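You operate a simulated robot arm through the tools that you are given. There is no shell and no other tool. Be economical: measure what you need, move in short steps, check, and stop when the job is done.

The job below is to be done with a simulated robot arm. You get a single attempt, and the scene is never put back.

## Task
Weigh the veneered panel down and roll its blisters flat.
Fine: stand the 0.6 kg weight on the panel's clean end and use the hand roller; put both back. Set down upright: weight, hand roller. What is to be rubbed or washed off counts as gone when no trace of it is left.

Only the result counts: the job must be done as asked and must still hold three seconds after the hand-in. Knocking over, shifting, dropping, spilling or breaking anything else fails it.

## Robot
A 7-joint arm with a fingered hand on a trunk, on a base that drives. Base frame: it is fixed to the floor where the robot stands at the start and does not move with it; the origin is under the middle of the robot, x ahead of it, y to its left, z up; the surface under the hand at the start is at about z = 64. Readings come in cm, degrees, newtons and seconds.
Its first joint turns from -166.0 to 166.0 degrees. Places, roughly: top of the veneered panel [60, 20, 70]. Payload 3.7 kg.
The TCP is the grasp point between the finger pads, 2.5 cm short of the fingertips. In the tool frame z runs along the fingers and y along their closing line. The gripper opens to 8.8 cm. The gripper's body begins 2.9 cm behind the TCP. The gripper is a hand of 5 fingers: y runs from the thumb to the fingers, the wrist lies at [-1.3, -10.6, -17.4] in the tool frame, and closing takes about 1.5 s.
Orientation is that of the tool frame in the base frame, as [roll, pitch, yaw] about the fixed x, y, z axes, in that order (R = Rz(yaw) Ry(pitch) Rx(roll)). With the fingers straight down and the wrist toward the robot, the tool's x, y and z point along [0, 1, 0], [1, 0, 0] and [0, 0, -1] of the base frame.

## Interface
- The arm moves only by the tool arm_command. Its argument "steps" is a list of rows, each a list of 6 numbers: the shift along the tool's x, y, z in cm, then the turn, a rotation vector about the tool's x, y, z in degrees. In form: [[dx, dy, dz, rx, ry, rz], ...]. A call has 1 to 10 rows; each row is the pose to reach, as a shift and turn from the pose commanded when the call began, along the tool's axes at that moment. "fingers" is the finger opening in cm, from 0 to 8.8, set as the call begins (left out, the last holds). A row lasts 0.2 s, in which the tool goes at most 5 cm and 8.6 degrees; a call with a longer step from one row to the next is refused whole, and so is a gripper value outside its range. Where a pose cannot be reached the arm comes as near as it can. A force on the tool above 40 N (or 10 N above the force at the start of the call, whichever is more), or a blocked arm, ends the call early, and 0.2 s more pass. Each finger travels about 10.8 cm/s and halts on what it meets, pressing with about 26 N; the grip force reading is that of the motor and also rises with nothing between the fingers. The clock runs only during rows and for 0.2 s after the last one: add rows that repeat a pose to give the fingers time. It gives the time, the measured TCP pose, the force on the tool (base axes), the opening and the grip force at its end, in the units of the frame above (readings bear some noise), with the torque about the TCP (base axes, N m) and any sound that the robot's microphone picked up, and new pictures: "pictures" is both (left out), scene, wrist or none.
- Cameras (640 x 400 px; columns grow to the right, rows downward): "scene" is now at [18.04, 23.9, 129.02]; the picture's right is [0.09, -1.00, 0.00], its down [-0.69, -0.06, -0.72] and it looks along [0.72, 0.06, -0.69] (base axes); focal length 248 px, centre (320, 200). "wrist" rides on the gripper at [5.9, -7.9, -10.5] in the tool frame; the picture's right is [-0.73, 0.32, -0.61], its down [-0.62, -0.68, 0.38] and it looks along [-0.29, 0.66, 0.70] (tool axes); focal length 234 px, centre (320, 200). There is no depth. A picture from a camera that has moved, and an enlarged one, comes with that camera's place and axes in the base frame and with its lens. The place of the scene camera against the robot may be out by one fixed shift of up to 2.5 cm in any direction.
- steer(legs): drives the robot by 1 to 6 legs, each [ahead, left, turn to the left] in cm, cm and degrees, along the robot's own axes; the way and the turn of a leg run together, so that a leg with both is an arc; at most 150 cm and 180 degrees a leg. The arm and the cameras ride along, it lands a little off, and it stops where it bumps. It gives what a move gives, and a new picture of the scene camera.
- move_fingers(index, middle, ring, little, thumb_bend, thumb_turn): sets how far each is bent, from 0 (flat) to 1 (curled in); at 0.3 the hand is open as for a grip, at 0.7 the pads meet at the TCP. One left out holds its place. A second passes; each finger stops where it meets its share of the squeeze, and holds until it gets a number again. A gripper value or a shape takes the hand back. It gives what a move gives, with no picture; readings hold the bend of each and the force on index, middle, ring, little, thumb and palm. thumb_turn goes from beside the hand (0) to across from the fingers (1), as for a grip.
- grasp_type(shape): the hand has 5 fingers and takes this shape, open, in about a second: jaw (thumb against the fingers, like two jaws); tri (thumb and two fingers); tip (a fingertip pinch); poke (one finger out to press); point (the index stretched); flat (the hand flat); cup (the hand cupped); fist (a fist). The gripper value then closes the fingers along that shape, each until it touches; the sizes above hold for jaw. It gives what a move gives, with no picture.
- turn_head(pan, tilt): turns the head with the scene camera to pan (to the left, within 120 degrees either way) and tilt (down, from -29 to 69), counted from straight ahead of the robot. It gives what a move gives, and a new picture of the scene camera.
- close_up(camera, box): a new picture of the part [left, top, right, bottom] of that camera's present view, enlarged. No time passes.
- job_done(): hands the job in; it is judged then, once.

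Work in short steps. Places have to be worked out from the pictures, the camera data and where the tool is seen: move nearer, look again, correct. Check each grasp and each placing, and mend what went wrong. You have 120 turns and 260 pictures in all, those below and enlarged ones among them. Open the gripper and draw the arm clear of the work before you hand the job in, unless the task says otherwise; then end with one line.

The tools are called as a command line: name --pt "numbers of a row" for each row, then --argument value for the rest, lists and objects as JSON in quotes. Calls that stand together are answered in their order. arm_command: Moves the arm, as the interface text tells. Its arguments: {"type":"object","properties":{"steps":{"type":"array"},"fingers":{"type":"number"},"pictures":{"type":"string","enum":["both","scene","wrist","none"]}},"required":["steps"]} The other tools are called the same way: grasp_type (shape) gives the hand a shape; move_fingers (index, middle, ring, little, thumb_bend, thumb_turn) moves the fingers one by one; steer (legs) drives the base; turn_head (pan, tilt) turns the head that bears the scene camera; close_up (camera, box) takes an enlarged picture of a part of a camera's view; job_done () hands the job in.

At the start:

```text
t: 0.0
tcp_pos: [49.25, 41.51, 98.74]
ee_rot: [-180.0, 0.0, 90.1]
wrist_force: [0.6, 1.0, -0.5]
ft_torque: [0.0, -0.02, 0.01]
width: 8.76
gripper_force: 0.0
shape: jaw
bend: [0.3, 0.3, 0.3, 0.3, 0.3, 0.98]
finger forces: [0.0, 0.0, 0.0, 0.0, 0.0, 0.1]
robot x, y, heading: [0.07, 0.03, -0.1]
head pan, tilt: [5.1, 44.0]
```

scene: 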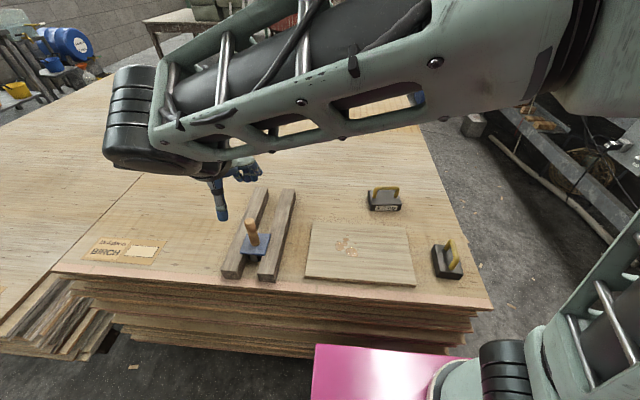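
wrist: 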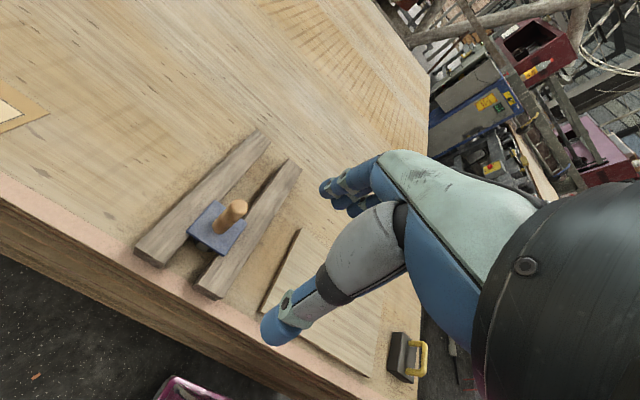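

I'll look closer at the panel, the tools and the roller rest first.

close_up --camera "scene" --box '[290, 170, 490, 295]'

close_up --camera "scene" --box '[200, 170, 340, 290]'

```text
3.20 times, centred on (390, 232) of scene
camera zoom: at [18.04, 23.9, 129.02], right [0.09, -1.0, 0.0], down [-0.69, -0.06, -0.72], along [0.72, 0.06, -0.69], focal length 792 px, centre (96, 96)
```

zoom: 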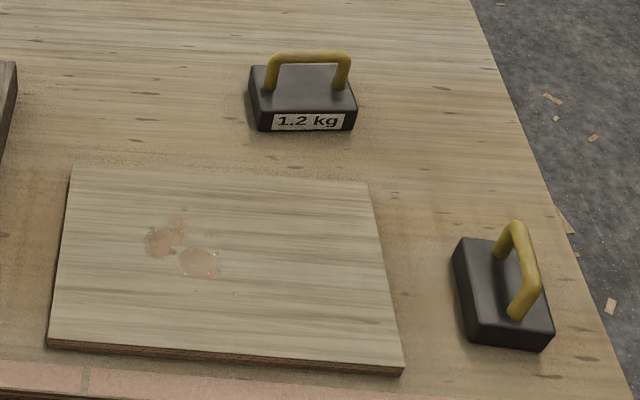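

```text
3.33 times, centred on (270, 230) of scene
camera zoom: at [18.04, 23.9, 129.02], right [0.09, -1.0, 0.0], down [-0.69, -0.06, -0.72], along [0.72, 0.06, -0.69], focal length 825 px, centre (487, 100)
```

zoom: 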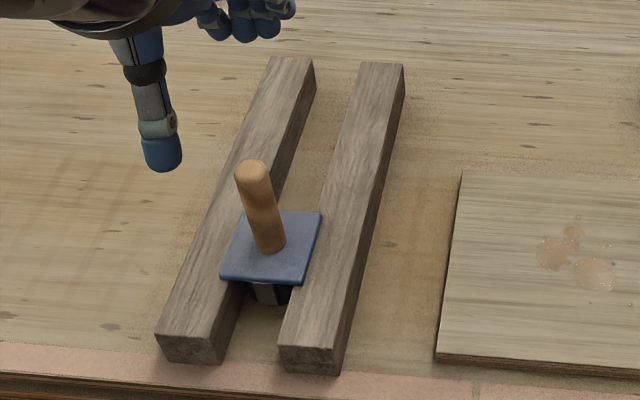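

Panel is around (60,16); the roller stands on two rails around y≈38 and the weights are to the right. Everything is too close to the axis, so I'll back up and shift left a bit.

steer --legs '[[-22, 0, 0], [0, 14, 0]]'

turn_head --pan 0 --tilt 36

```text
t: 1.8
tcp_pos: [30.32, 43.65, 98.74]
ee_rot: [-180.0, 0.0, 91.4]
wrist_force: [-0.1, 1.5, 0.4]
ft_torque: [-0.01, -0.01, -0.01]
width: 8.79
gripper_force: 0.0
shape: jaw
bend: [0.3, 0.3, 0.3, 0.3, 0.3, 0.98]
finger forces: [0.0, 0.0, 0.1, 0.0, 0.1, 0.0]
robot x, y, heading: [-18.37, 0.76, 1.4]
head pan, tilt: [5.1, 44.0]
stopped in leg 1: the robot was blocked; the commanded pose is now the measured one
camera scene: at [-0.5, 25.03, 129.02], right [0.11, -0.99, 0.0], down [-0.69, -0.08, -0.72], along [0.71, 0.08, -0.69], focal length 248 px, centre (320, 200)
```

scene: 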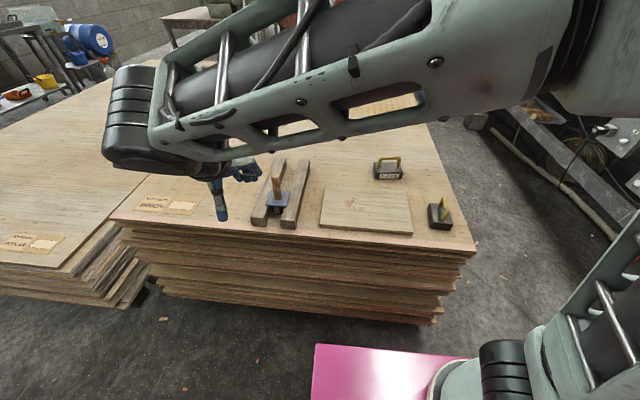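

```text
t: 2.5
tcp_pos: [30.31, 43.43, 98.69]
ee_rot: [180.0, 0.0, 91.4]
wrist_force: [-0.1, 0.1, -0.1]
ft_torque: [-0.02, -0.01, -0.03]
width: 8.8
gripper_force: 0.0
shape: jaw
bend: [0.3, 0.3, 0.3, 0.3, 0.3, 0.98]
finger forces: [0.0, 0.0, 0.1, 0.1, 0.0, 0.0]
robot x, y, heading: [-18.32, 0.57, 1.4]
head pan, tilt: [0.0, 36.0]
camera scene: at [0.09, 24.31, 130.2], right [0.02, -1.0, 0.0], down [-0.59, -0.01, -0.81], along [0.81, 0.02, -0.59], focal length 248 px, centre (320, 200)
```

scene: 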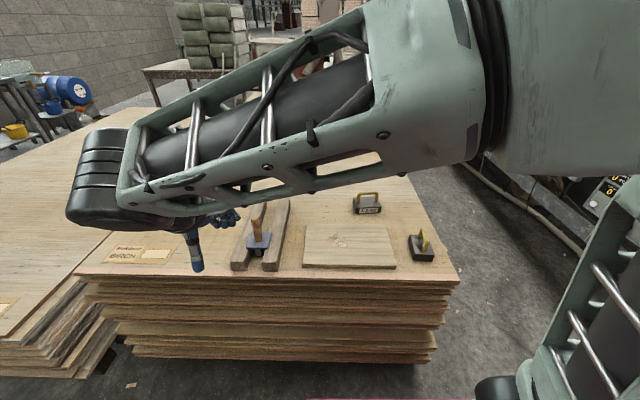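

The robot is blocked behind but now stands at a usable distance (about 80 cm to all items). I'll look with the wrist camera from here.

close_up --camera "wrist" --box '[0, 0, 640, 400]'

close_up --camera "scene" --box '[220, 180, 460, 330]'

```text
1.00 times, centred on (320, 200) of wrist (not enlarged: the box is as wide or as high as the picture)
camera zoom: at [22.18, 49.18, 109.29], right [0.34, -0.72, 0.61], down [-0.67, -0.64, -0.38], along [0.66, -0.27, -0.7], focal length 234 px, centre (320, 200)
```

zoom: 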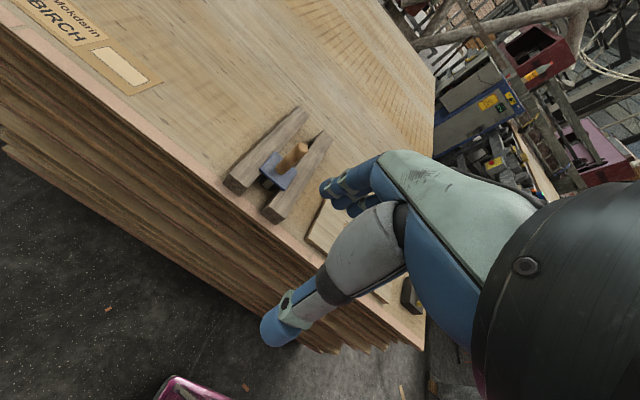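

```text
2.67 times, centred on (340, 255) of scene
camera zoom: at [0.09, 24.31, 130.2], right [0.02, -1.0, 0.0], down [-0.59, -0.01, -0.81], along [0.81, 0.02, -0.59], focal length 660 px, centre (267, 53)
```

zoom: 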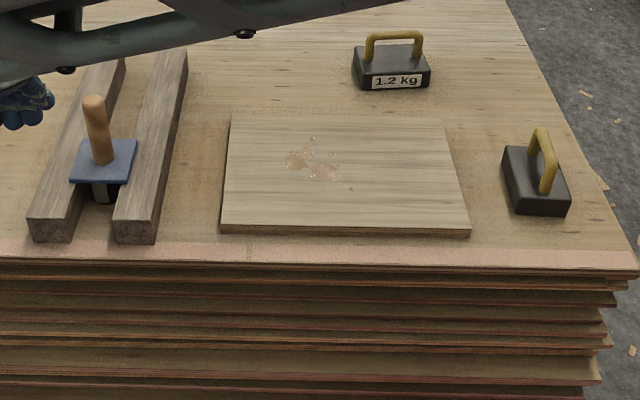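

Weights at about (59,-8) (label hidden) and the 1.2 kg farther back; panel spans x 53–73, y 1–31, with blisters near (64,20). I'll move the hand toward the unlabelled weight, turning the tool so its closing line goes across the handle.

arm_command --pt "-3.5 2.4 0 0 0 5.8" --pt "-7.1 4.8 0 0 0 11.6" --pt "-10.7 7.2 0 0 0 17.4" --pt "-14.2 9.6 0 0 0 23.2" --pt "-17.8 12 0 0 0 29" --pt "-21.4 14.4 0 0 0 34.8" --pt "-25 16.9 0 0 0 40.6" --pt "-28.5 19.3 0 0 0 46.4" --pictures "none"

```text
t: 4.2
tcp_pos: [50.16, 15.56, 98.74]
ee_rot: [-179.9, 0.0, 44.9]
wrist_force: [0.5, 0.5, 0.1]
ft_torque: [-0.02, 0.02, 0.02]
width: 8.8
gripper_force: 0.1
shape: jaw
bend: [0.3, 0.3, 0.3, 0.3, 0.3, 0.98]
finger forces: [0.0, 0.0, 0.0, 0.1, 0.0, 0.0]
robot x, y, heading: [-17.39, 0.85, 1.2]
head pan, tilt: [0.0, 36.0]
```

On track; continue to above the weight with yaw 0.

arm_command --pt "-1.9 2.25 1 0 0 5.6" --pt "-3.8 4.5 2 0 0 11.2" --pt "-5.7 6.75 3 0 0 16.8" --pt "-7.6 9 4 0 0 22.4" --pt "-9.5 11.25 5 0 0 28" --pt "-11.4 13.5 6 0 0 33.6" --pt "-13.3 15.75 7 0 0 39.2" --pt "-15.2 18 8 0 0 44.9"

```text
t: 6.0
tcp_pos: [52.13, -8.0, 90.72]
ee_rot: [179.9, -0.1, 0.1]
wrist_force: [0.3, 0.1, -0.4]
ft_torque: [-0.04, -0.03, -0.01]
width: 8.79
gripper_force: 0.1
shape: jaw
bend: [0.3, 0.3, 0.3, 0.3, 0.3, 0.98]
finger forces: [0.0, 0.0, 0.1, 0.0, 0.1, 0.0]
robot x, y, heading: [-18.05, 0.77, 1.6]
head pan, tilt: [0.0, 36.0]
camera scene: at [0.09, 24.31, 130.21], right [0.02, -1.0, 0.0], down [-0.59, -0.01, -0.81], along [0.81, 0.02, -0.59], focal length 248 px, centre (320, 200)
camera wrist: at [58.04, -0.11, 101.19], right [-0.73, -0.32, 0.61], down [-0.62, 0.68, -0.38], along [-0.29, -0.66, -0.7], focal length 234 px, centre (320, 200)
```

scene: 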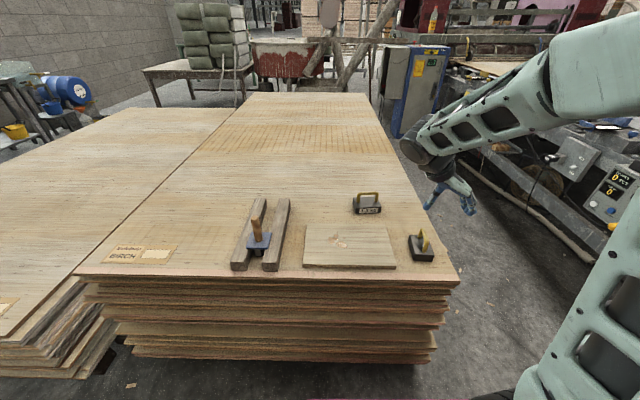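
wrist: 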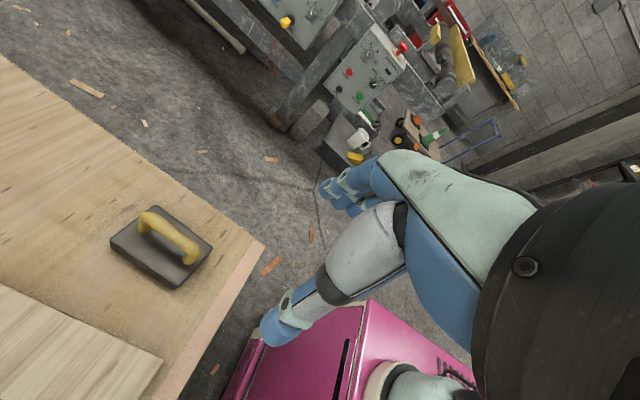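

The handle bar runs along x, centred near (60,-9). Let me zoom to check the label and dimensions.

close_up --camera "wrist" --box '[90, 190, 250, 290]'

close_up --camera "scene" --box '[340, 180, 480, 270]'

close_up --camera "scene" --box '[210, 180, 350, 270]'

```text
4.00 times, centred on (170, 240) of wrist
camera zoom: at [58.04, -0.11, 101.19], right [-0.73, -0.32, 0.61], down [-0.62, 0.68, -0.38], along [-0.29, -0.66, -0.7], focal length 937 px, centre (920, 40)
```

zoom: 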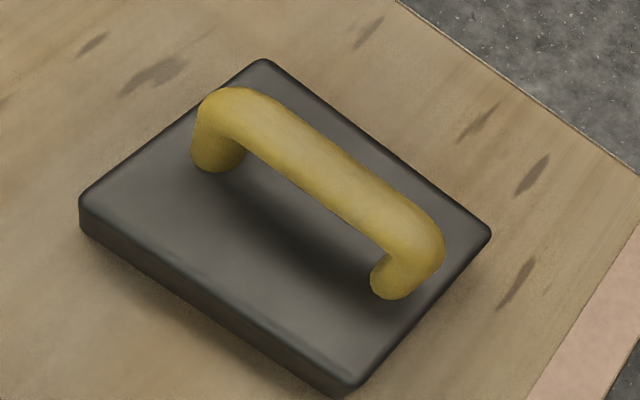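

```text
4.44 times, centred on (410, 225) of scene
camera zoom: at [0.09, 24.31, 130.21], right [0.02, -1.0, 0.0], down [-0.59, -0.01, -0.81], along [0.81, 0.02, -0.59], focal length 1100 px, centre (-80, 89)
```

zoom: 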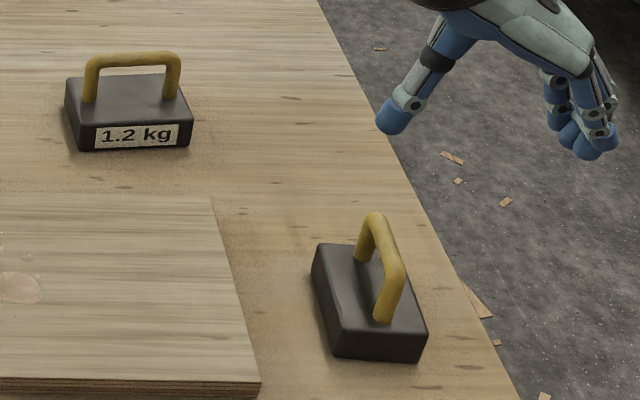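

```text
4.44 times, centred on (280, 225) of scene
camera zoom: at [0.09, 24.31, 130.21], right [0.02, -1.0, 0.0], down [-0.59, -0.01, -0.81], along [0.81, 0.02, -0.59], focal length 1100 px, centre (498, 89)
```

zoom: 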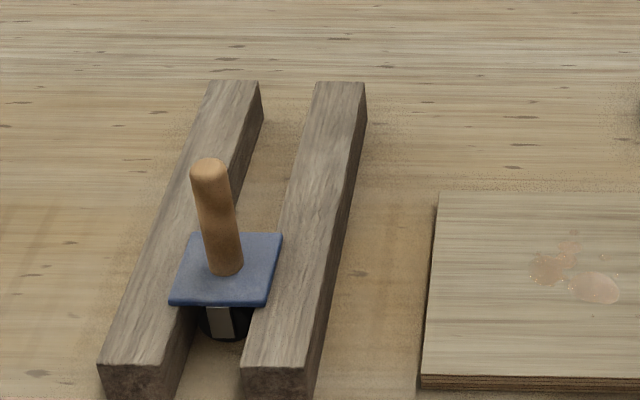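

Bar centre ≈ (60.2,-9.3, ~71.8), label faces away (unlabelled candidate; I'll confirm by lifted weight). Moving above the bar, then check.

arm_command --pt "4 0.6 0 0 0 1.5" --pt "8.1 1.3 2 0 0 3" --pt "8.1 1.3 6 0 0 3" --pt "8.1 1.3 10 0 0 3" --pt "8.1 1.3 13 0 0 3" --fingers 8.8

```text
t: 7.2
tcp_pos: [60.39, -9.33, 77.52]
ee_rot: [-179.9, 0.0, -2.9]
wrist_force: [-0.4, -0.1, -0.5]
ft_torque: [-0.01, 0.0, 0.0]
width: 8.79
gripper_force: 0.0
shape: jaw
bend: [0.3, 0.3, 0.3, 0.3, 0.3, 0.98]
finger forces: [0.1, 0.0, 0.1, 0.0, 0.0, 0.1]
robot x, y, heading: [-18.04, 0.79, 1.7]
head pan, tilt: [0.0, 36.0]
camera scene: at [0.1, 24.3, 130.21], right [0.02, -1.0, 0.0], down [-0.59, -0.01, -0.81], along [0.81, 0.02, -0.59], focal length 248 px, centre (320, 200)
camera wrist: at [66.54, -1.81, 88.16], right [-0.74, -0.29, 0.61], down [-0.59, 0.71, -0.38], along [-0.32, -0.64, -0.7], focal length 234 px, centre (320, 200)
```

scene: 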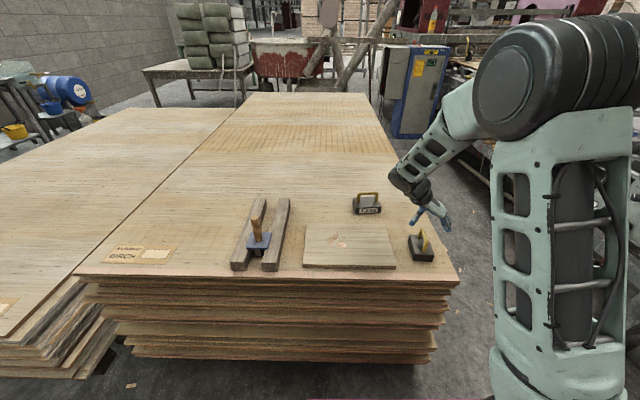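
wrist: 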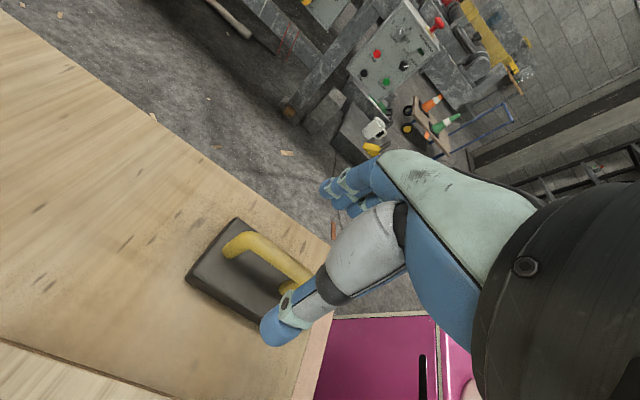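

The bar is nicely under the TCP, at z≈71. Descend 6.3 cm and watch force.

arm_command --pt "0 0 3 0 0 0" --pt "0 0 5 0 0 0" --pt "0 0 6.3 0 0 0"

close_up --camera "scene" --box '[360, 180, 480, 270]'

```text
t: 8.1
tcp_pos: [60.43, -9.25, 71.33]
ee_rot: [179.9, 0.0, -2.9]
wrist_force: [0.4, 0.2, -0.1]
ft_torque: [-0.03, -0.01, -0.01]
width: 8.79
gripper_force: 0.1
shape: jaw
bend: [0.3, 0.3, 0.3, 0.3, 0.3, 0.98]
finger forces: [0.1, 0.1, 0.1, 0.0, 0.0, 0.1]
robot x, y, heading: [-18.27, 0.72, 1.4]
head pan, tilt: [0.0, 36.0]
camera scene: at [0.1, 24.3, 130.2], right [0.02, -1.0, 0.0], down [-0.59, -0.01, -0.81], along [0.81, 0.02, -0.59], focal length 248 px, centre (320, 200)
camera wrist: at [66.61, -1.73, 81.96], right [-0.74, -0.29, 0.61], down [-0.59, 0.71, -0.38], along [-0.32, -0.64, -0.7], focal length 234 px, centre (320, 200)
```

scene: 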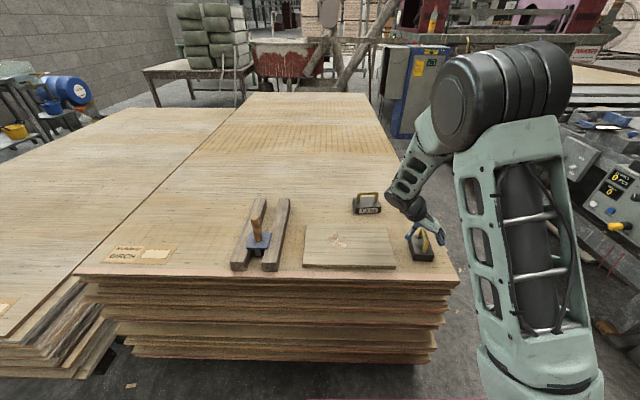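
wrist: 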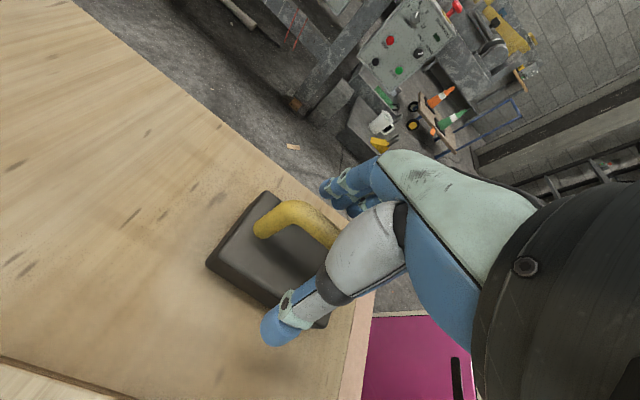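

```text
4.44 times, centred on (420, 225) of scene
camera zoom: at [0.1, 24.3, 130.2], right [0.02, -1.0, 0.0], down [-0.59, -0.01, -0.81], along [0.81, 0.02, -0.59], focal length 1100 px, centre (-124, 89)
```

zoom: 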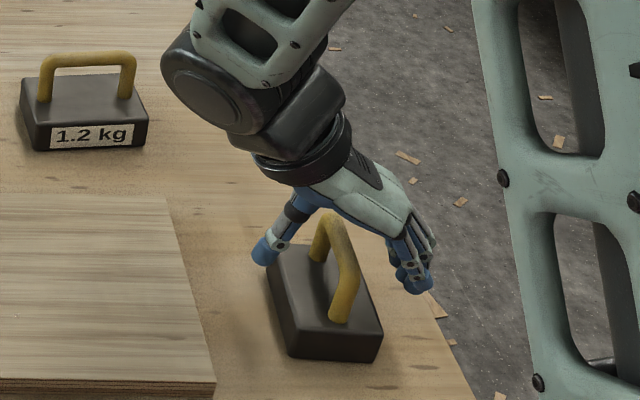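

Hand straddles the bar, perhaps 0.7 cm too far forward. Shift back slightly and close.

arm_command --pt "-0.7 0 0.2 0 0 0" --pictures "none"

arm_command --pt "0 0 0 0 0 0" --pt "0 0 0 0 0 0" --pt "0 0 0 0 0 0" --pt "0 0 0 0 0 0" --pt "0 0 0 0 0 0" --pt "0 0 0 0 0 0" --pt "0 0 0 0 0 0" --pt "0 0 0 0 0 0" --fingers 0

close_up --camera "scene" --box '[360, 180, 480, 270]'

```text
t: 8.4
tcp_pos: [59.66, -9.27, 71.17]
ee_rot: [180.0, 0.0, -2.9]
wrist_force: [0.5, 0.0, -0.2]
ft_torque: [0.03, -0.01, 0.04]
width: 8.78
gripper_force: 0.0
shape: jaw
bend: [0.3, 0.3, 0.3, 0.3, 0.3, 0.98]
finger forces: [0.0, 0.1, 0.0, 0.0, 0.0, 0.0]
robot x, y, heading: [-18.23, 0.93, 1.3]
head pan, tilt: [0.0, 36.0]
```

```text
t: 10.2
tcp_pos: [59.63, -9.23, 71.1]
ee_rot: [180.0, 0.0, -2.8]
wrist_force: [0.2, -0.7, 0.4]
ft_torque: [-0.1, -0.01, 0.02]
width: 0.0
gripper_force: 25.8
shape: jaw
bend: [0.7, 0.7, 0.71, 0.7, 0.73, 1.0]
finger forces: [3.4, 0.0, 2.4, 1.3, 8.1, 0.0]
robot x, y, heading: [-18.15, 0.68, 1.1]
head pan, tilt: [0.0, 36.0]
camera scene: at [0.11, 24.3, 130.2], right [0.02, -1.0, 0.0], down [-0.59, -0.01, -0.81], along [0.81, 0.02, -0.59], focal length 248 px, centre (320, 200)
camera wrist: at [65.92, -1.67, 81.74], right [-0.74, -0.29, 0.61], down [-0.59, 0.71, -0.38], along [-0.32, -0.64, -0.7], focal length 234 px, centre (320, 200)
```

scene: 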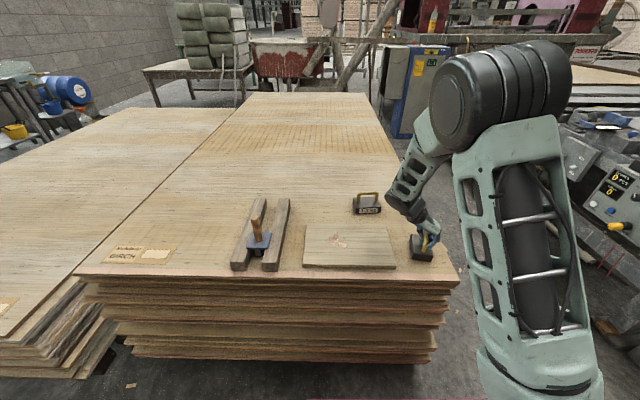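
wrist: 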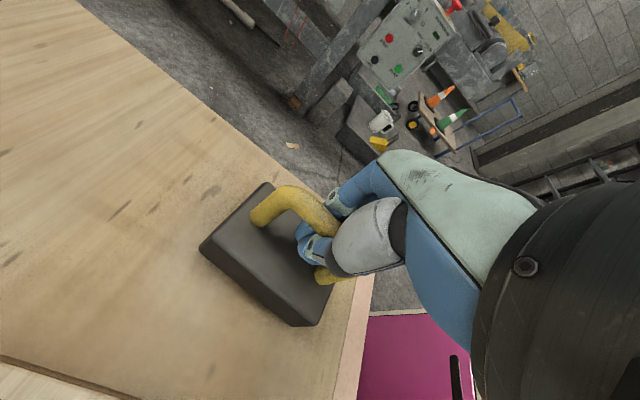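

```text
4.44 times, centred on (420, 225) of scene
camera zoom: at [0.11, 24.3, 130.2], right [0.02, -1.0, 0.0], down [-0.59, -0.01, -0.81], along [0.81, 0.02, -0.59], focal length 1100 px, centre (-124, 89)
```

zoom: 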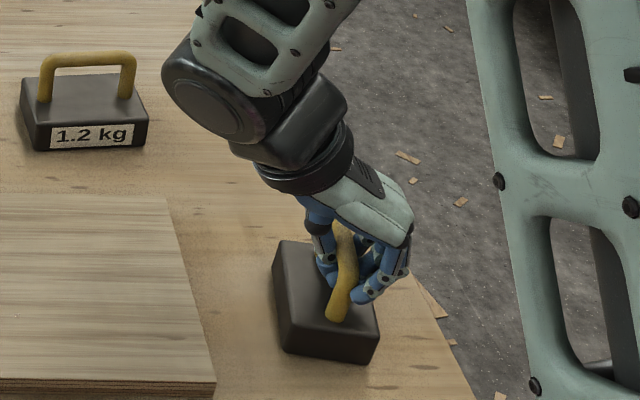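

The fingers closed just under the bar (width 0), so the grip is too low. Open a little, rise 1.2 cm, close again.

arm_command --pt "0 0 0 0 0 0" --pt "0 0 0 0 0 0" --pt "0 0 0 0 0 0" --pt "0 0 -0.6 0 0 0" --pt "0 0 -1.2 0 0 0" --fingers 4.5 --pictures "none"

arm_command --pt "0 0 0 0 0 0" --pt "0 0 0 0 0 0" --pt "0 0 0 0 0 0" --pt "0 0 0 0 0 0" --pt "0 0 0 0 0 0" --pt "0 0 0 0 0 0" --fingers 0

close_up --camera "scene" --box '[360, 180, 480, 270]'

```text
t: 11.4
tcp_pos: [59.49, -9.23, 72.49]
ee_rot: [180.0, 0.0, -3.0]
wrist_force: [0.1, 0.3, -0.4]
ft_torque: [0.0, -0.01, 0.01]
width: 4.45
gripper_force: 0.1
shape: jaw
bend: [0.74, 0.44, 0.41, 0.42, 0.69, 1.0]
finger forces: [0.0, 0.0, 0.0, 0.0, 0.0, 0.0]
robot x, y, heading: [-18.35, 0.64, 1.5]
head pan, tilt: [0.0, 36.0]
```

```text
t: 12.8
tcp_pos: [59.56, -9.26, 72.34]
ee_rot: [180.0, 0.1, -3.0]
wrist_force: [-0.6, 0.5, -5.6]
ft_torque: [0.01, 0.01, 0.02]
width: 0.39
gripper_force: 25.9
shape: jaw
bend: [0.72, 0.7, 0.66, 0.7, 0.75, 1.0]
finger forces: [13.8, 3.7, 2.6, 0.0, 20.6, 0.1]
robot x, y, heading: [-18.08, 0.9, 1.5]
head pan, tilt: [0.0, 36.0]
camera scene: at [0.12, 24.3, 130.2], right [0.02, -1.0, 0.0], down [-0.59, -0.01, -0.81], along [0.81, 0.02, -0.59], focal length 248 px, centre (320, 200)
camera wrist: at [65.84, -1.66, 82.95], right [-0.74, -0.29, 0.61], down [-0.59, 0.71, -0.38], along [-0.32, -0.64, -0.7], focal length 234 px, centre (320, 200)
```

scene: 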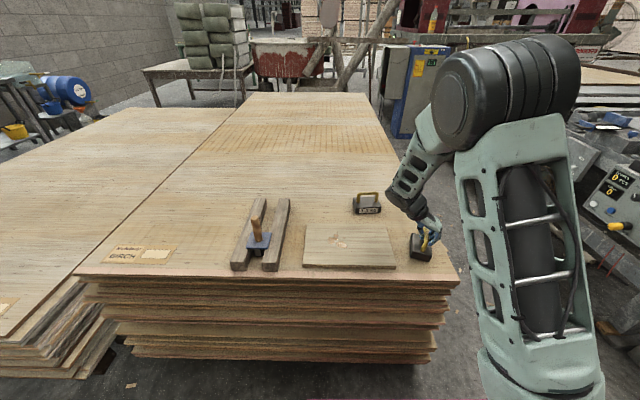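
wrist: 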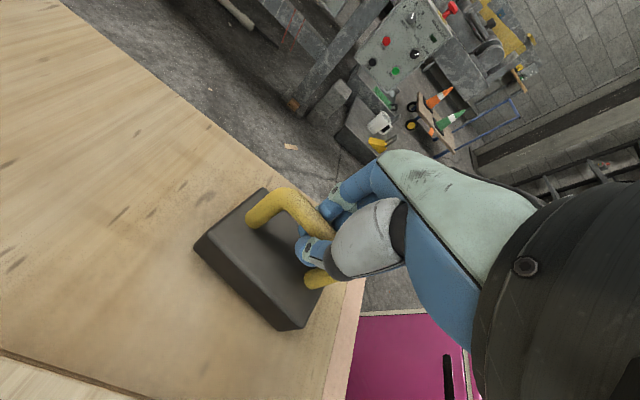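

```text
4.44 times, centred on (420, 225) of scene
camera zoom: at [0.12, 24.3, 130.2], right [0.02, -1.0, 0.0], down [-0.59, -0.01, -0.81], along [0.81, 0.02, -0.59], focal length 1100 px, centre (-124, 89)
```

zoom: 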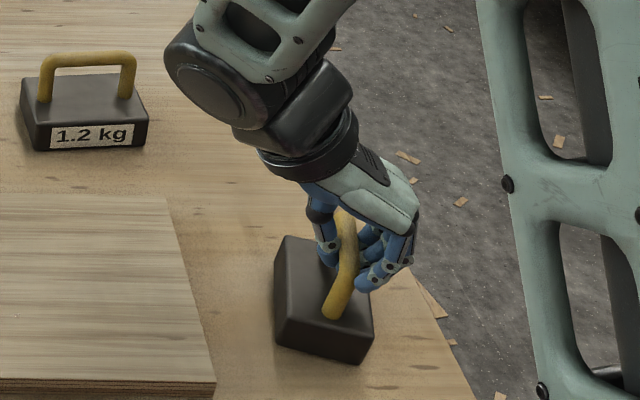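

Force reads −5.6 N: the bar is already hooked and carries ≈0.6 kg. Lift 5 cm and look.

arm_command --pt "0 0 -2 0 0 0" --pt "0 0 -4 0 0 0" --pt "0 0 -6 0 0 0" --pt "0 0 -6 0 0 0" --pt "0 0 -6 0 0 0"

close_up --camera "scene" --box '[360, 180, 480, 270]'

```text
t: 14.1
tcp_pos: [59.69, -9.31, 78.39]
ee_rot: [179.9, -0.1, -2.8]
wrist_force: [0.4, 0.4, -6.3]
ft_torque: [-0.01, 0.02, 0.0]
width: 0.39
gripper_force: 26.1
shape: jaw
bend: [0.72, 0.7, 0.66, 0.7, 0.75, 1.0]
finger forces: [14.0, 3.9, 2.8, 0.1, 20.3, 0.0]
robot x, y, heading: [-18.03, 0.78, 1.7]
head pan, tilt: [0.0, 36.0]
camera scene: at [0.12, 24.3, 130.2], right [0.02, -1.0, 0.0], down [-0.59, -0.01, -0.81], along [0.81, 0.02, -0.59], focal length 248 px, centre (320, 200)
camera wrist: at [65.84, -1.69, 88.94], right [-0.74, -0.29, 0.61], down [-0.59, 0.71, -0.38], along [-0.32, -0.64, -0.7], focal length 234 px, centre (320, 200)
```

scene: 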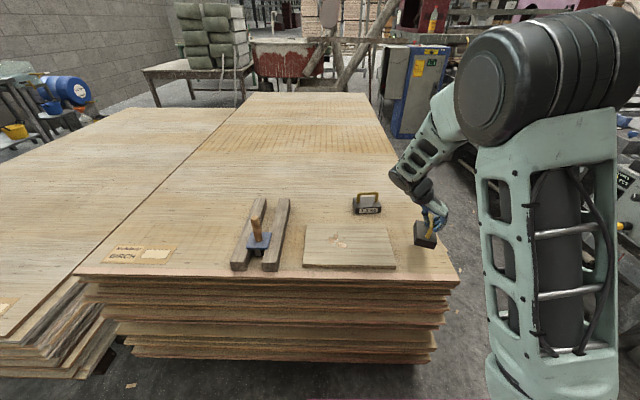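
wrist: 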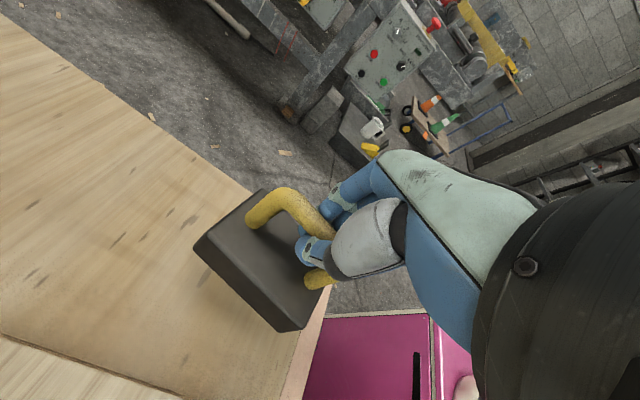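

```text
4.44 times, centred on (420, 225) of scene
camera zoom: at [0.12, 24.3, 130.2], right [0.02, -1.0, 0.0], down [-0.59, -0.01, -0.81], along [0.81, 0.02, -0.59], focal length 1100 px, centre (-124, 89)
```

zoom: 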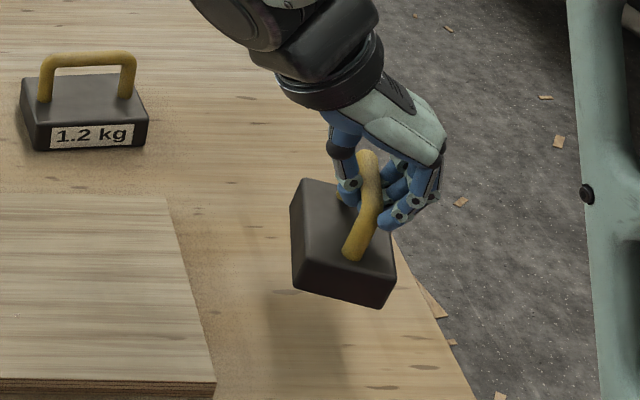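

It is the 0.6 kg weight, held firmly though tilted a bit (right edge low). Carry it over to the panel's clean end (y≈5) and inspect.

arm_command --pt "0.3 -3.6 -1 0 0 0" --pt "0.6 -7.3 -1 0 0 0" --pt "0.9 -11 -1 0 0 0" --pt "1.3 -14.6 -1 0 0 0" --pt "1.3 -14.6 -1 0 0 0"

close_up --camera "scene" --box '[290, 180, 450, 280]'

```text
t: 15.2
tcp_pos: [61.54, 5.21, 79.27]
ee_rot: [-179.9, 0.0, -2.9]
wrist_force: [0.3, 0.4, -6.3]
ft_torque: [0.02, 0.03, -0.01]
width: 0.4
gripper_force: 26.3
shape: jaw
bend: [0.73, 0.7, 0.71, 0.7, 0.76, 1.0]
finger forces: [14.5, 3.6, 2.5, 0.0, 19.8, 0.0]
robot x, y, heading: [-18.25, 0.8, 1.2]
head pan, tilt: [0.0, 36.0]
camera scene: at [0.11, 24.32, 130.2], right [0.02, -1.0, 0.0], down [-0.59, -0.01, -0.81], along [0.81, 0.02, -0.59], focal length 248 px, centre (320, 200)
camera wrist: at [67.79, 12.84, 89.84], right [-0.74, -0.29, 0.61], down [-0.59, 0.71, -0.38], along [-0.32, -0.64, -0.7], focal length 234 px, centre (320, 200)
```

scene: 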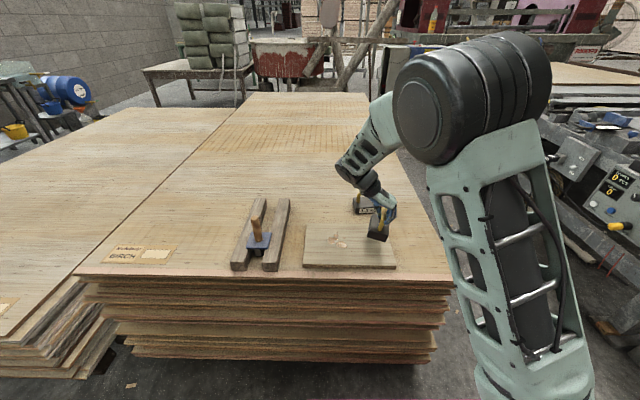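
wrist: 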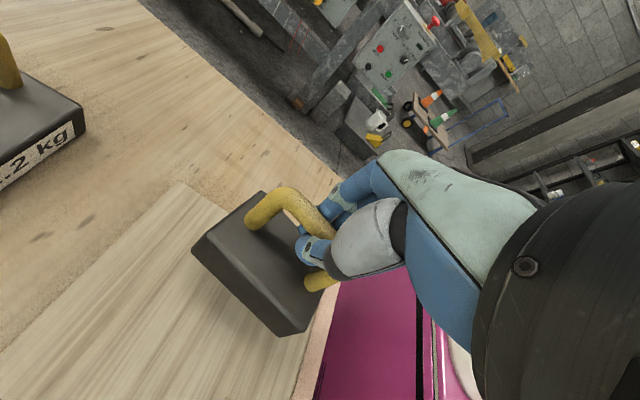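

```text
4.00 times, centred on (370, 230) of scene
camera zoom: at [0.11, 24.32, 130.2], right [0.02, -1.0, 0.0], down [-0.59, -0.01, -0.81], along [0.81, 0.02, -0.59], focal length 990 px, centre (120, 80)
```

zoom: 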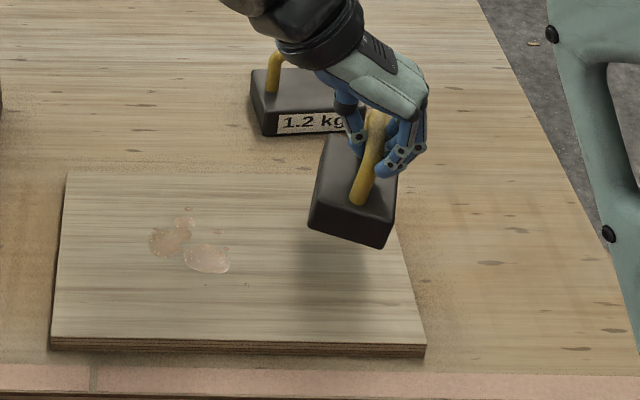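

The weight hangs with its left side about 12–15° high; counter-roll about x by −12° and lower to just above the panel.

arm_command --pt "0 0 0 -6 0 0" --pt "0 0 0 -12 0 0" --pt "0 0 2 -12 0 0" --pt "0 0 4 -12 0 0" --pt "0 0 4 -12 0 0"

close_up --camera "scene" --box '[290, 180, 450, 280]'

```text
t: 16.4
tcp_pos: [61.59, 5.22, 75.46]
ee_rot: [168.0, -0.1, -2.9]
wrist_force: [0.3, 0.5, -4.6]
ft_torque: [0.0, 0.01, -0.01]
width: 0.4
gripper_force: 26.3
shape: jaw
bend: [0.73, 0.7, 0.71, 0.7, 0.76, 1.0]
finger forces: [14.5, 3.8, 2.5, 0.0, 19.1, 0.0]
robot x, y, heading: [-17.86, 0.63, 1.4]
head pan, tilt: [0.0, 36.0]
camera scene: at [0.12, 24.31, 130.2], right [0.02, -1.0, 0.0], down [-0.59, -0.01, -0.81], along [0.81, 0.02, -0.59], focal length 248 px, centre (320, 200)
camera wrist: at [67.96, 14.83, 84.04], right [-0.73, -0.15, 0.66], down [-0.59, 0.62, -0.52], along [-0.33, -0.77, -0.54], focal length 234 px, centre (320, 200)
```

scene: 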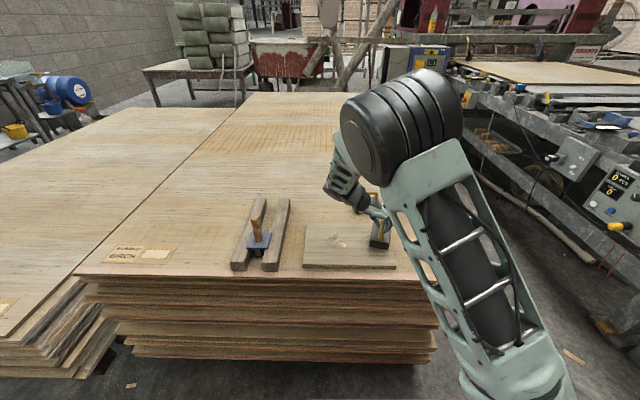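
wrist: 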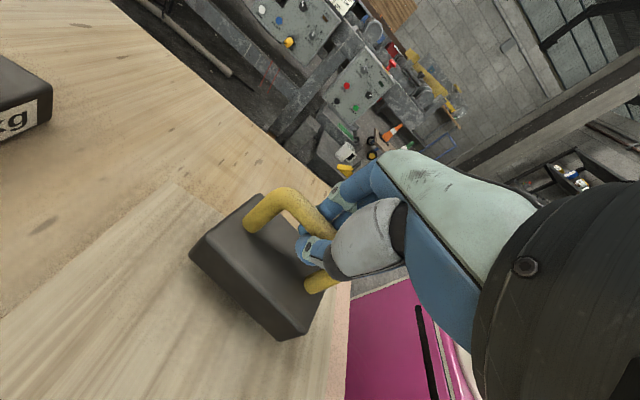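

```text
4.00 times, centred on (370, 230) of scene
camera zoom: at [0.12, 24.31, 130.2], right [0.02, -1.0, 0.0], down [-0.59, -0.01, -0.81], along [0.81, 0.02, -0.59], focal length 990 px, centre (120, 80)
```

zoom: 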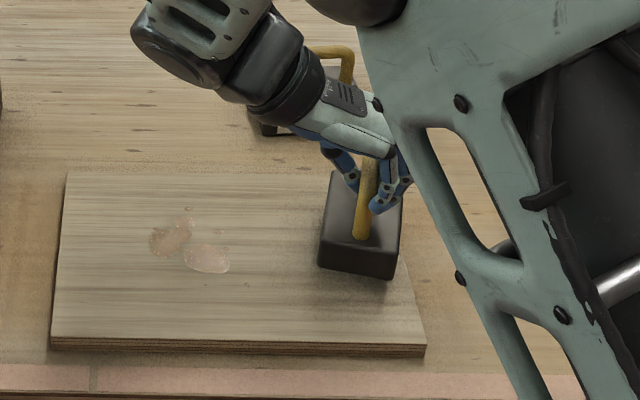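

Nearly level now. Lower slowly until the force drops to zero.

arm_command --pt "0 0.2 0.98 0 0 0" --pt "0 0.2 0.98 0 0 0" --pictures "none"

arm_command --pt "0 0.08 0.39 0 0 0" --pt "0 0.16 0.78 0 0 0" --pt "0 0.16 0.78 0 0 0"

close_up --camera "scene" --box '[290, 180, 450, 280]'

```text
t: 17.1
tcp_pos: [61.58, 4.79, 74.42]
ee_rot: [168.0, 0.0, -2.9]
wrist_force: [0.2, -0.3, -6.2]
ft_torque: [0.0, 0.03, 0.03]
width: 0.42
gripper_force: 25.2
shape: jaw
bend: [0.73, 0.7, 0.71, 0.7, 0.76, 1.0]
finger forces: [14.5, 3.7, 2.4, 0.0, 19.1, 0.1]
robot x, y, heading: [-17.91, 0.95, 1.1]
head pan, tilt: [0.0, 36.0]
```

```text
t: 17.9
tcp_pos: [61.59, 4.54, 73.78]
ee_rot: [168.0, 0.1, -3.0]
wrist_force: [-0.4, -1.0, -2.9]
ft_torque: [0.07, 0.02, 0.05]
width: 0.38
gripper_force: 25.4
shape: jaw
bend: [0.73, 0.71, 0.71, 0.7, 0.76, 1.0]
finger forces: [14.6, 3.3, 2.4, 0.3, 18.2, 0.1]
robot x, y, heading: [-17.65, 0.8, 1.4]
head pan, tilt: [0.0, 36.0]
camera scene: at [0.11, 24.31, 130.2], right [0.02, -1.0, 0.0], down [-0.59, -0.01, -0.81], along [0.81, 0.02, -0.59], focal length 248 px, centre (320, 200)
camera wrist: at [67.93, 14.1, 82.45], right [-0.73, -0.15, 0.66], down [-0.59, 0.62, -0.52], along [-0.33, -0.77, -0.54], focal length 234 px, centre (320, 200)
```

scene: 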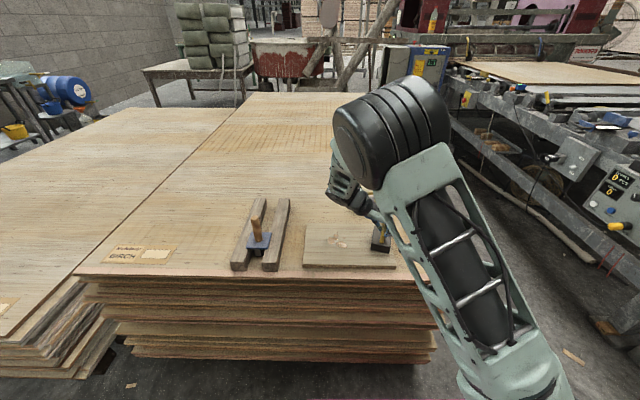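
wrist: 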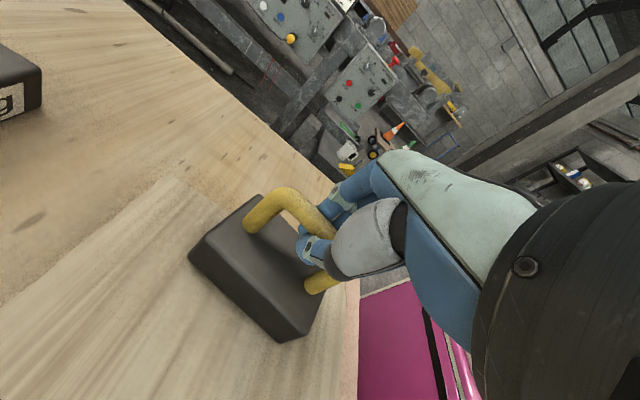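

```text
4.00 times, centred on (370, 230) of scene
camera zoom: at [0.11, 24.31, 130.2], right [0.02, -1.0, 0.0], down [-0.59, -0.01, -0.81], along [0.81, 0.02, -0.59], focal length 990 px, centre (120, 80)
```

zoom: 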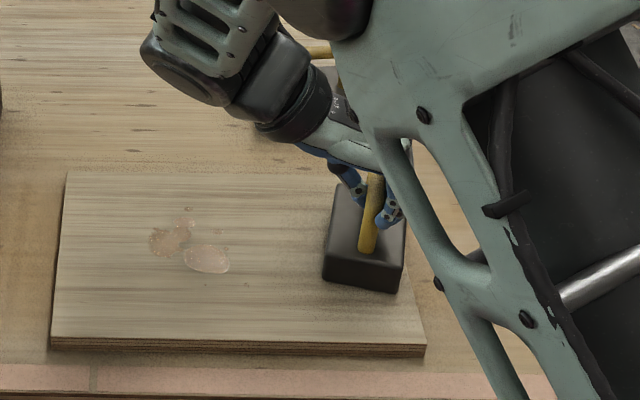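

Touching (−2.9 N left). Lower a bit more, straight down.

arm_command --pt "0 -0.06 0.3 0 0 0" --pt "0 -0.1 0.5 0 0 0" --pt "0 -0.1 0.5 0 0 0" --pictures "none"

```text
t: 18.6
tcp_pos: [61.63, 4.47, 73.24]
ee_rot: [168.0, 0.0, -2.9]
wrist_force: [0.9, -2.2, 4.4]
ft_torque: [-0.08, 0.0, 0.03]
width: 0.38
gripper_force: 25.9
shape: jaw
bend: [0.73, 0.71, 0.71, 0.7, 0.77, 1.0]
finger forces: [5.4, 0.3, 2.5, 0.4, 0.0, 0.0]
robot x, y, heading: [-17.98, 0.74, 1.3]
head pan, tilt: [0.0, 36.0]
```

Weight stands on the panel (force reversed). Open the hand.

arm_command --pt "0 0 0 0 0 0" --pt "0 0 0 0 0 0" --pt "0 0 0 0 0 0" --pt "0 0 0 0 0 0" --pt "0 0 0 0 0 0" --pt "0 0 0 0 0 0" --pt "0 0 0 0 0 0" --fingers 8.8

close_up --camera "scene" --box '[290, 180, 450, 280]'

```text
t: 20.2
tcp_pos: [61.56, 4.45, 73.3]
ee_rot: [168.1, 0.1, -3.0]
wrist_force: [0.2, 1.1, 0.0]
ft_torque: [-0.03, 0.0, -0.04]
width: 8.74
gripper_force: 0.0
shape: jaw
bend: [0.3, 0.3, 0.3, 0.3, 0.3, 0.98]
finger forces: [0.1, 0.0, 0.0, 0.0, 0.1, 0.1]
robot x, y, heading: [-17.28, 0.52, 1.4]
head pan, tilt: [0.0, 36.0]
camera scene: at [0.1, 24.31, 130.2], right [0.02, -1.0, 0.0], down [-0.59, -0.01, -0.81], along [0.81, 0.02, -0.59], focal length 248 px, centre (320, 200)
camera wrist: at [67.95, 14.14, 81.94], right [-0.73, -0.15, 0.66], down [-0.59, 0.62, -0.52], along [-0.33, -0.77, -0.54], focal length 234 px, centre (320, 200)
```

scene: 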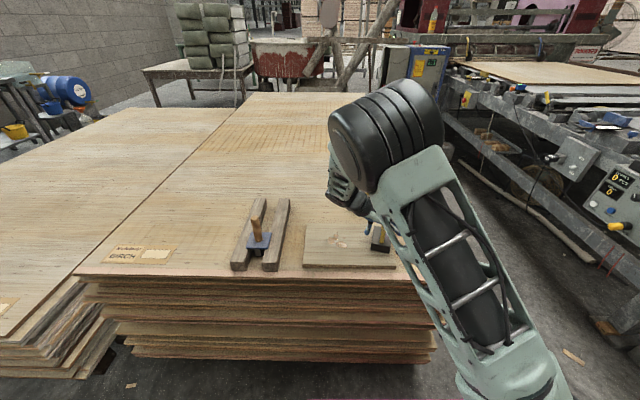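
wrist: 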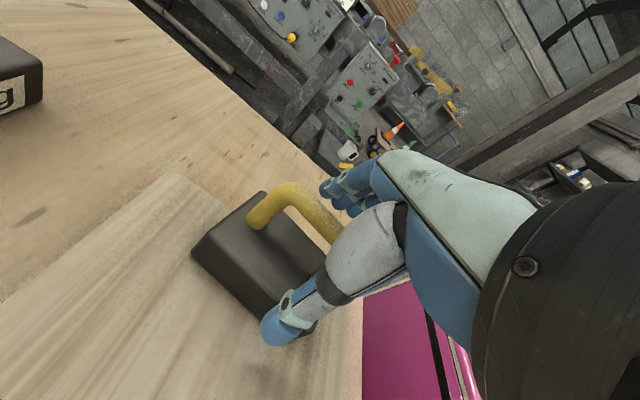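

```text
4.00 times, centred on (370, 230) of scene
camera zoom: at [0.1, 24.31, 130.2], right [0.02, -1.0, 0.0], down [-0.59, -0.01, -0.81], along [0.81, 0.02, -0.59], focal length 990 px, centre (120, 80)
```

zoom: 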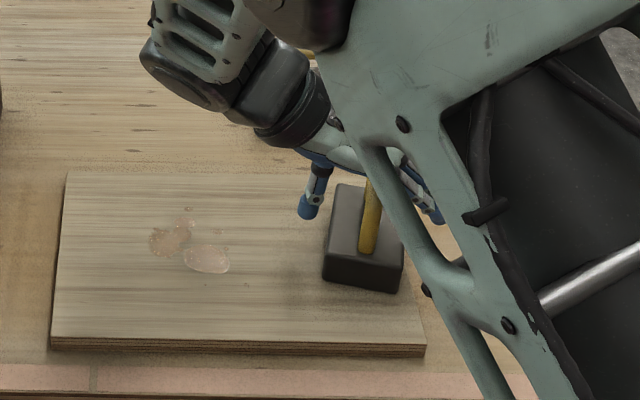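

Weight stands upright on the clean end. Rise straight up and level the hand.

arm_command --pt "0 0.4 -2 0 0 0" --pt "0 0.8 -4 0 0 0" --pt "0 1.6 -7.7 3 0 0" --pt "0 2.4 -11.5 7 0 0" --pt "0 3.3 -15.6 12 0 0" --pictures "wrist"

```text
t: 21.4
tcp_pos: [61.55, 4.54, 89.1]
ee_rot: [179.9, 0.2, -3.0]
wrist_force: [-0.4, 0.6, -0.5]
ft_torque: [0.0, 0.02, 0.01]
width: 8.76
gripper_force: 0.1
shape: jaw
bend: [0.3, 0.3, 0.3, 0.3, 0.3, 0.98]
finger forces: [0.1, 0.0, 0.0, 0.0, 0.0, 0.0]
robot x, y, heading: [-17.69, 0.54, 1.7]
head pan, tilt: [0.0, 36.0]
camera wrist: at [67.81, 12.2, 99.75], right [-0.74, -0.29, 0.61], down [-0.59, 0.71, -0.38], along [-0.32, -0.64, -0.7], focal length 234 px, centre (320, 200)
```

wrist: 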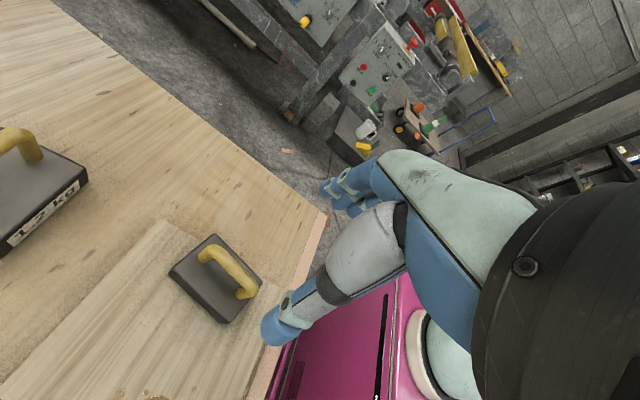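

Now carry the empty hand over to above the roller handle (~(58.5,46.5)).

arm_command --pt "-0.5 -4.2 -0.4 0 0 0" --pt "-1 -8.4 -0.8 0 0 0" --pt "-1.6 -12.6 -1.2 0 0 -1" --pt "-2.1 -16.8 -1.6 0 0 -1" --pt "-2.6 -21 -2 0 0 -2" --pt "-3.1 -25.2 -2 0 0 -2" --pt "-3.6 -29.4 -2 0 0 -3" --pt "-4.2 -33.6 -2 0 0 -3" --pt "-4.7 -37.8 -2 0 0 -3" --pt "-5.2 -41.8 -2 0 0 -3"

close_up --camera "scene" --box '[210, 170, 450, 320]'

```text
t: 23.6
tcp_pos: [58.34, 46.63, 91.3]
ee_rot: [-179.9, 0.0, -0.1]
wrist_force: [0.0, -0.3, -0.2]
ft_torque: [0.05, 0.01, 0.01]
width: 8.76
gripper_force: 0.0
shape: jaw
bend: [0.3, 0.3, 0.3, 0.3, 0.3, 0.98]
finger forces: [0.1, 0.0, 0.0, 0.0, 0.1, 0.0]
robot x, y, heading: [-18.23, 0.67, 1.5]
head pan, tilt: [0.0, 36.0]
camera scene: at [0.1, 24.27, 130.21], right [0.02, -1.0, 0.0], down [-0.59, -0.01, -0.81], along [0.81, 0.02, -0.59], focal length 248 px, centre (320, 200)
camera wrist: at [64.28, 54.52, 101.9], right [-0.73, -0.32, 0.61], down [-0.62, 0.68, -0.38], along [-0.29, -0.66, -0.7], focal length 234 px, centre (320, 200)
```

scene: 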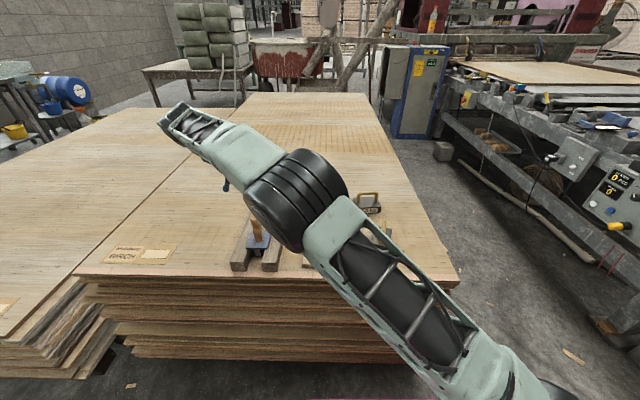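
wrist: 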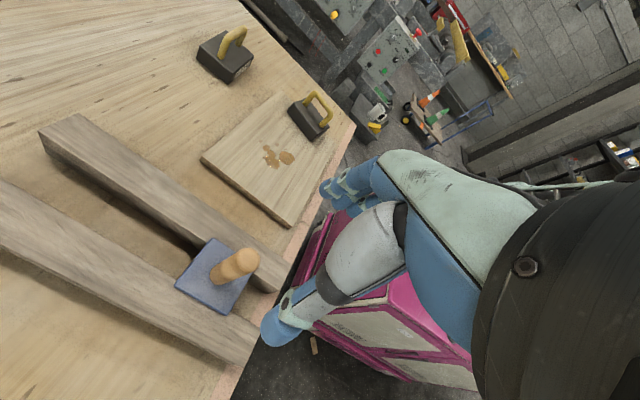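

```text
2.67 times, centred on (330, 245) of scene
camera zoom: at [0.1, 24.27, 130.21], right [0.02, -1.0, 0.0], down [-0.59, -0.01, -0.81], along [0.81, 0.02, -0.59], focal length 660 px, centre (293, 80)
```

zoom: 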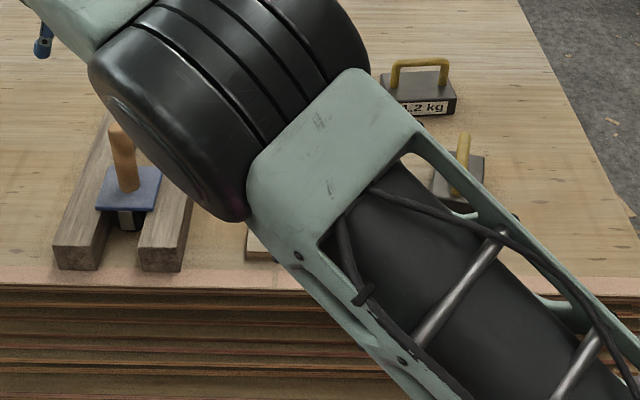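

The handle is just ahead of the TCP. Zoom to refine its position and height.

close_up --camera "wrist" --box '[150, 210, 310, 310]'

```text
4.00 times, centred on (230, 260) of wrist
camera zoom: at [64.28, 54.52, 101.9], right [-0.73, -0.32, 0.61], down [-0.62, 0.68, -0.38], along [-0.29, -0.66, -0.7], focal length 937 px, centre (680, -40)
```

zoom: 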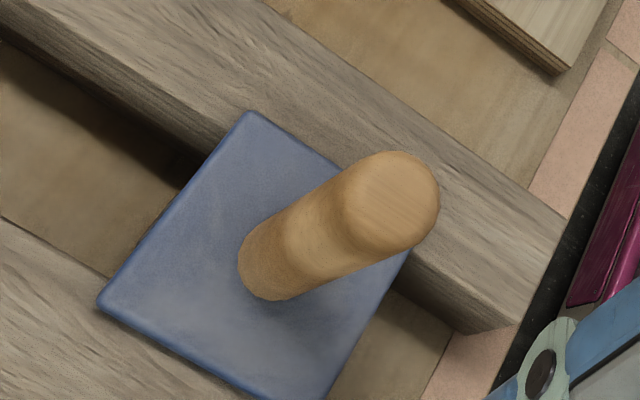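

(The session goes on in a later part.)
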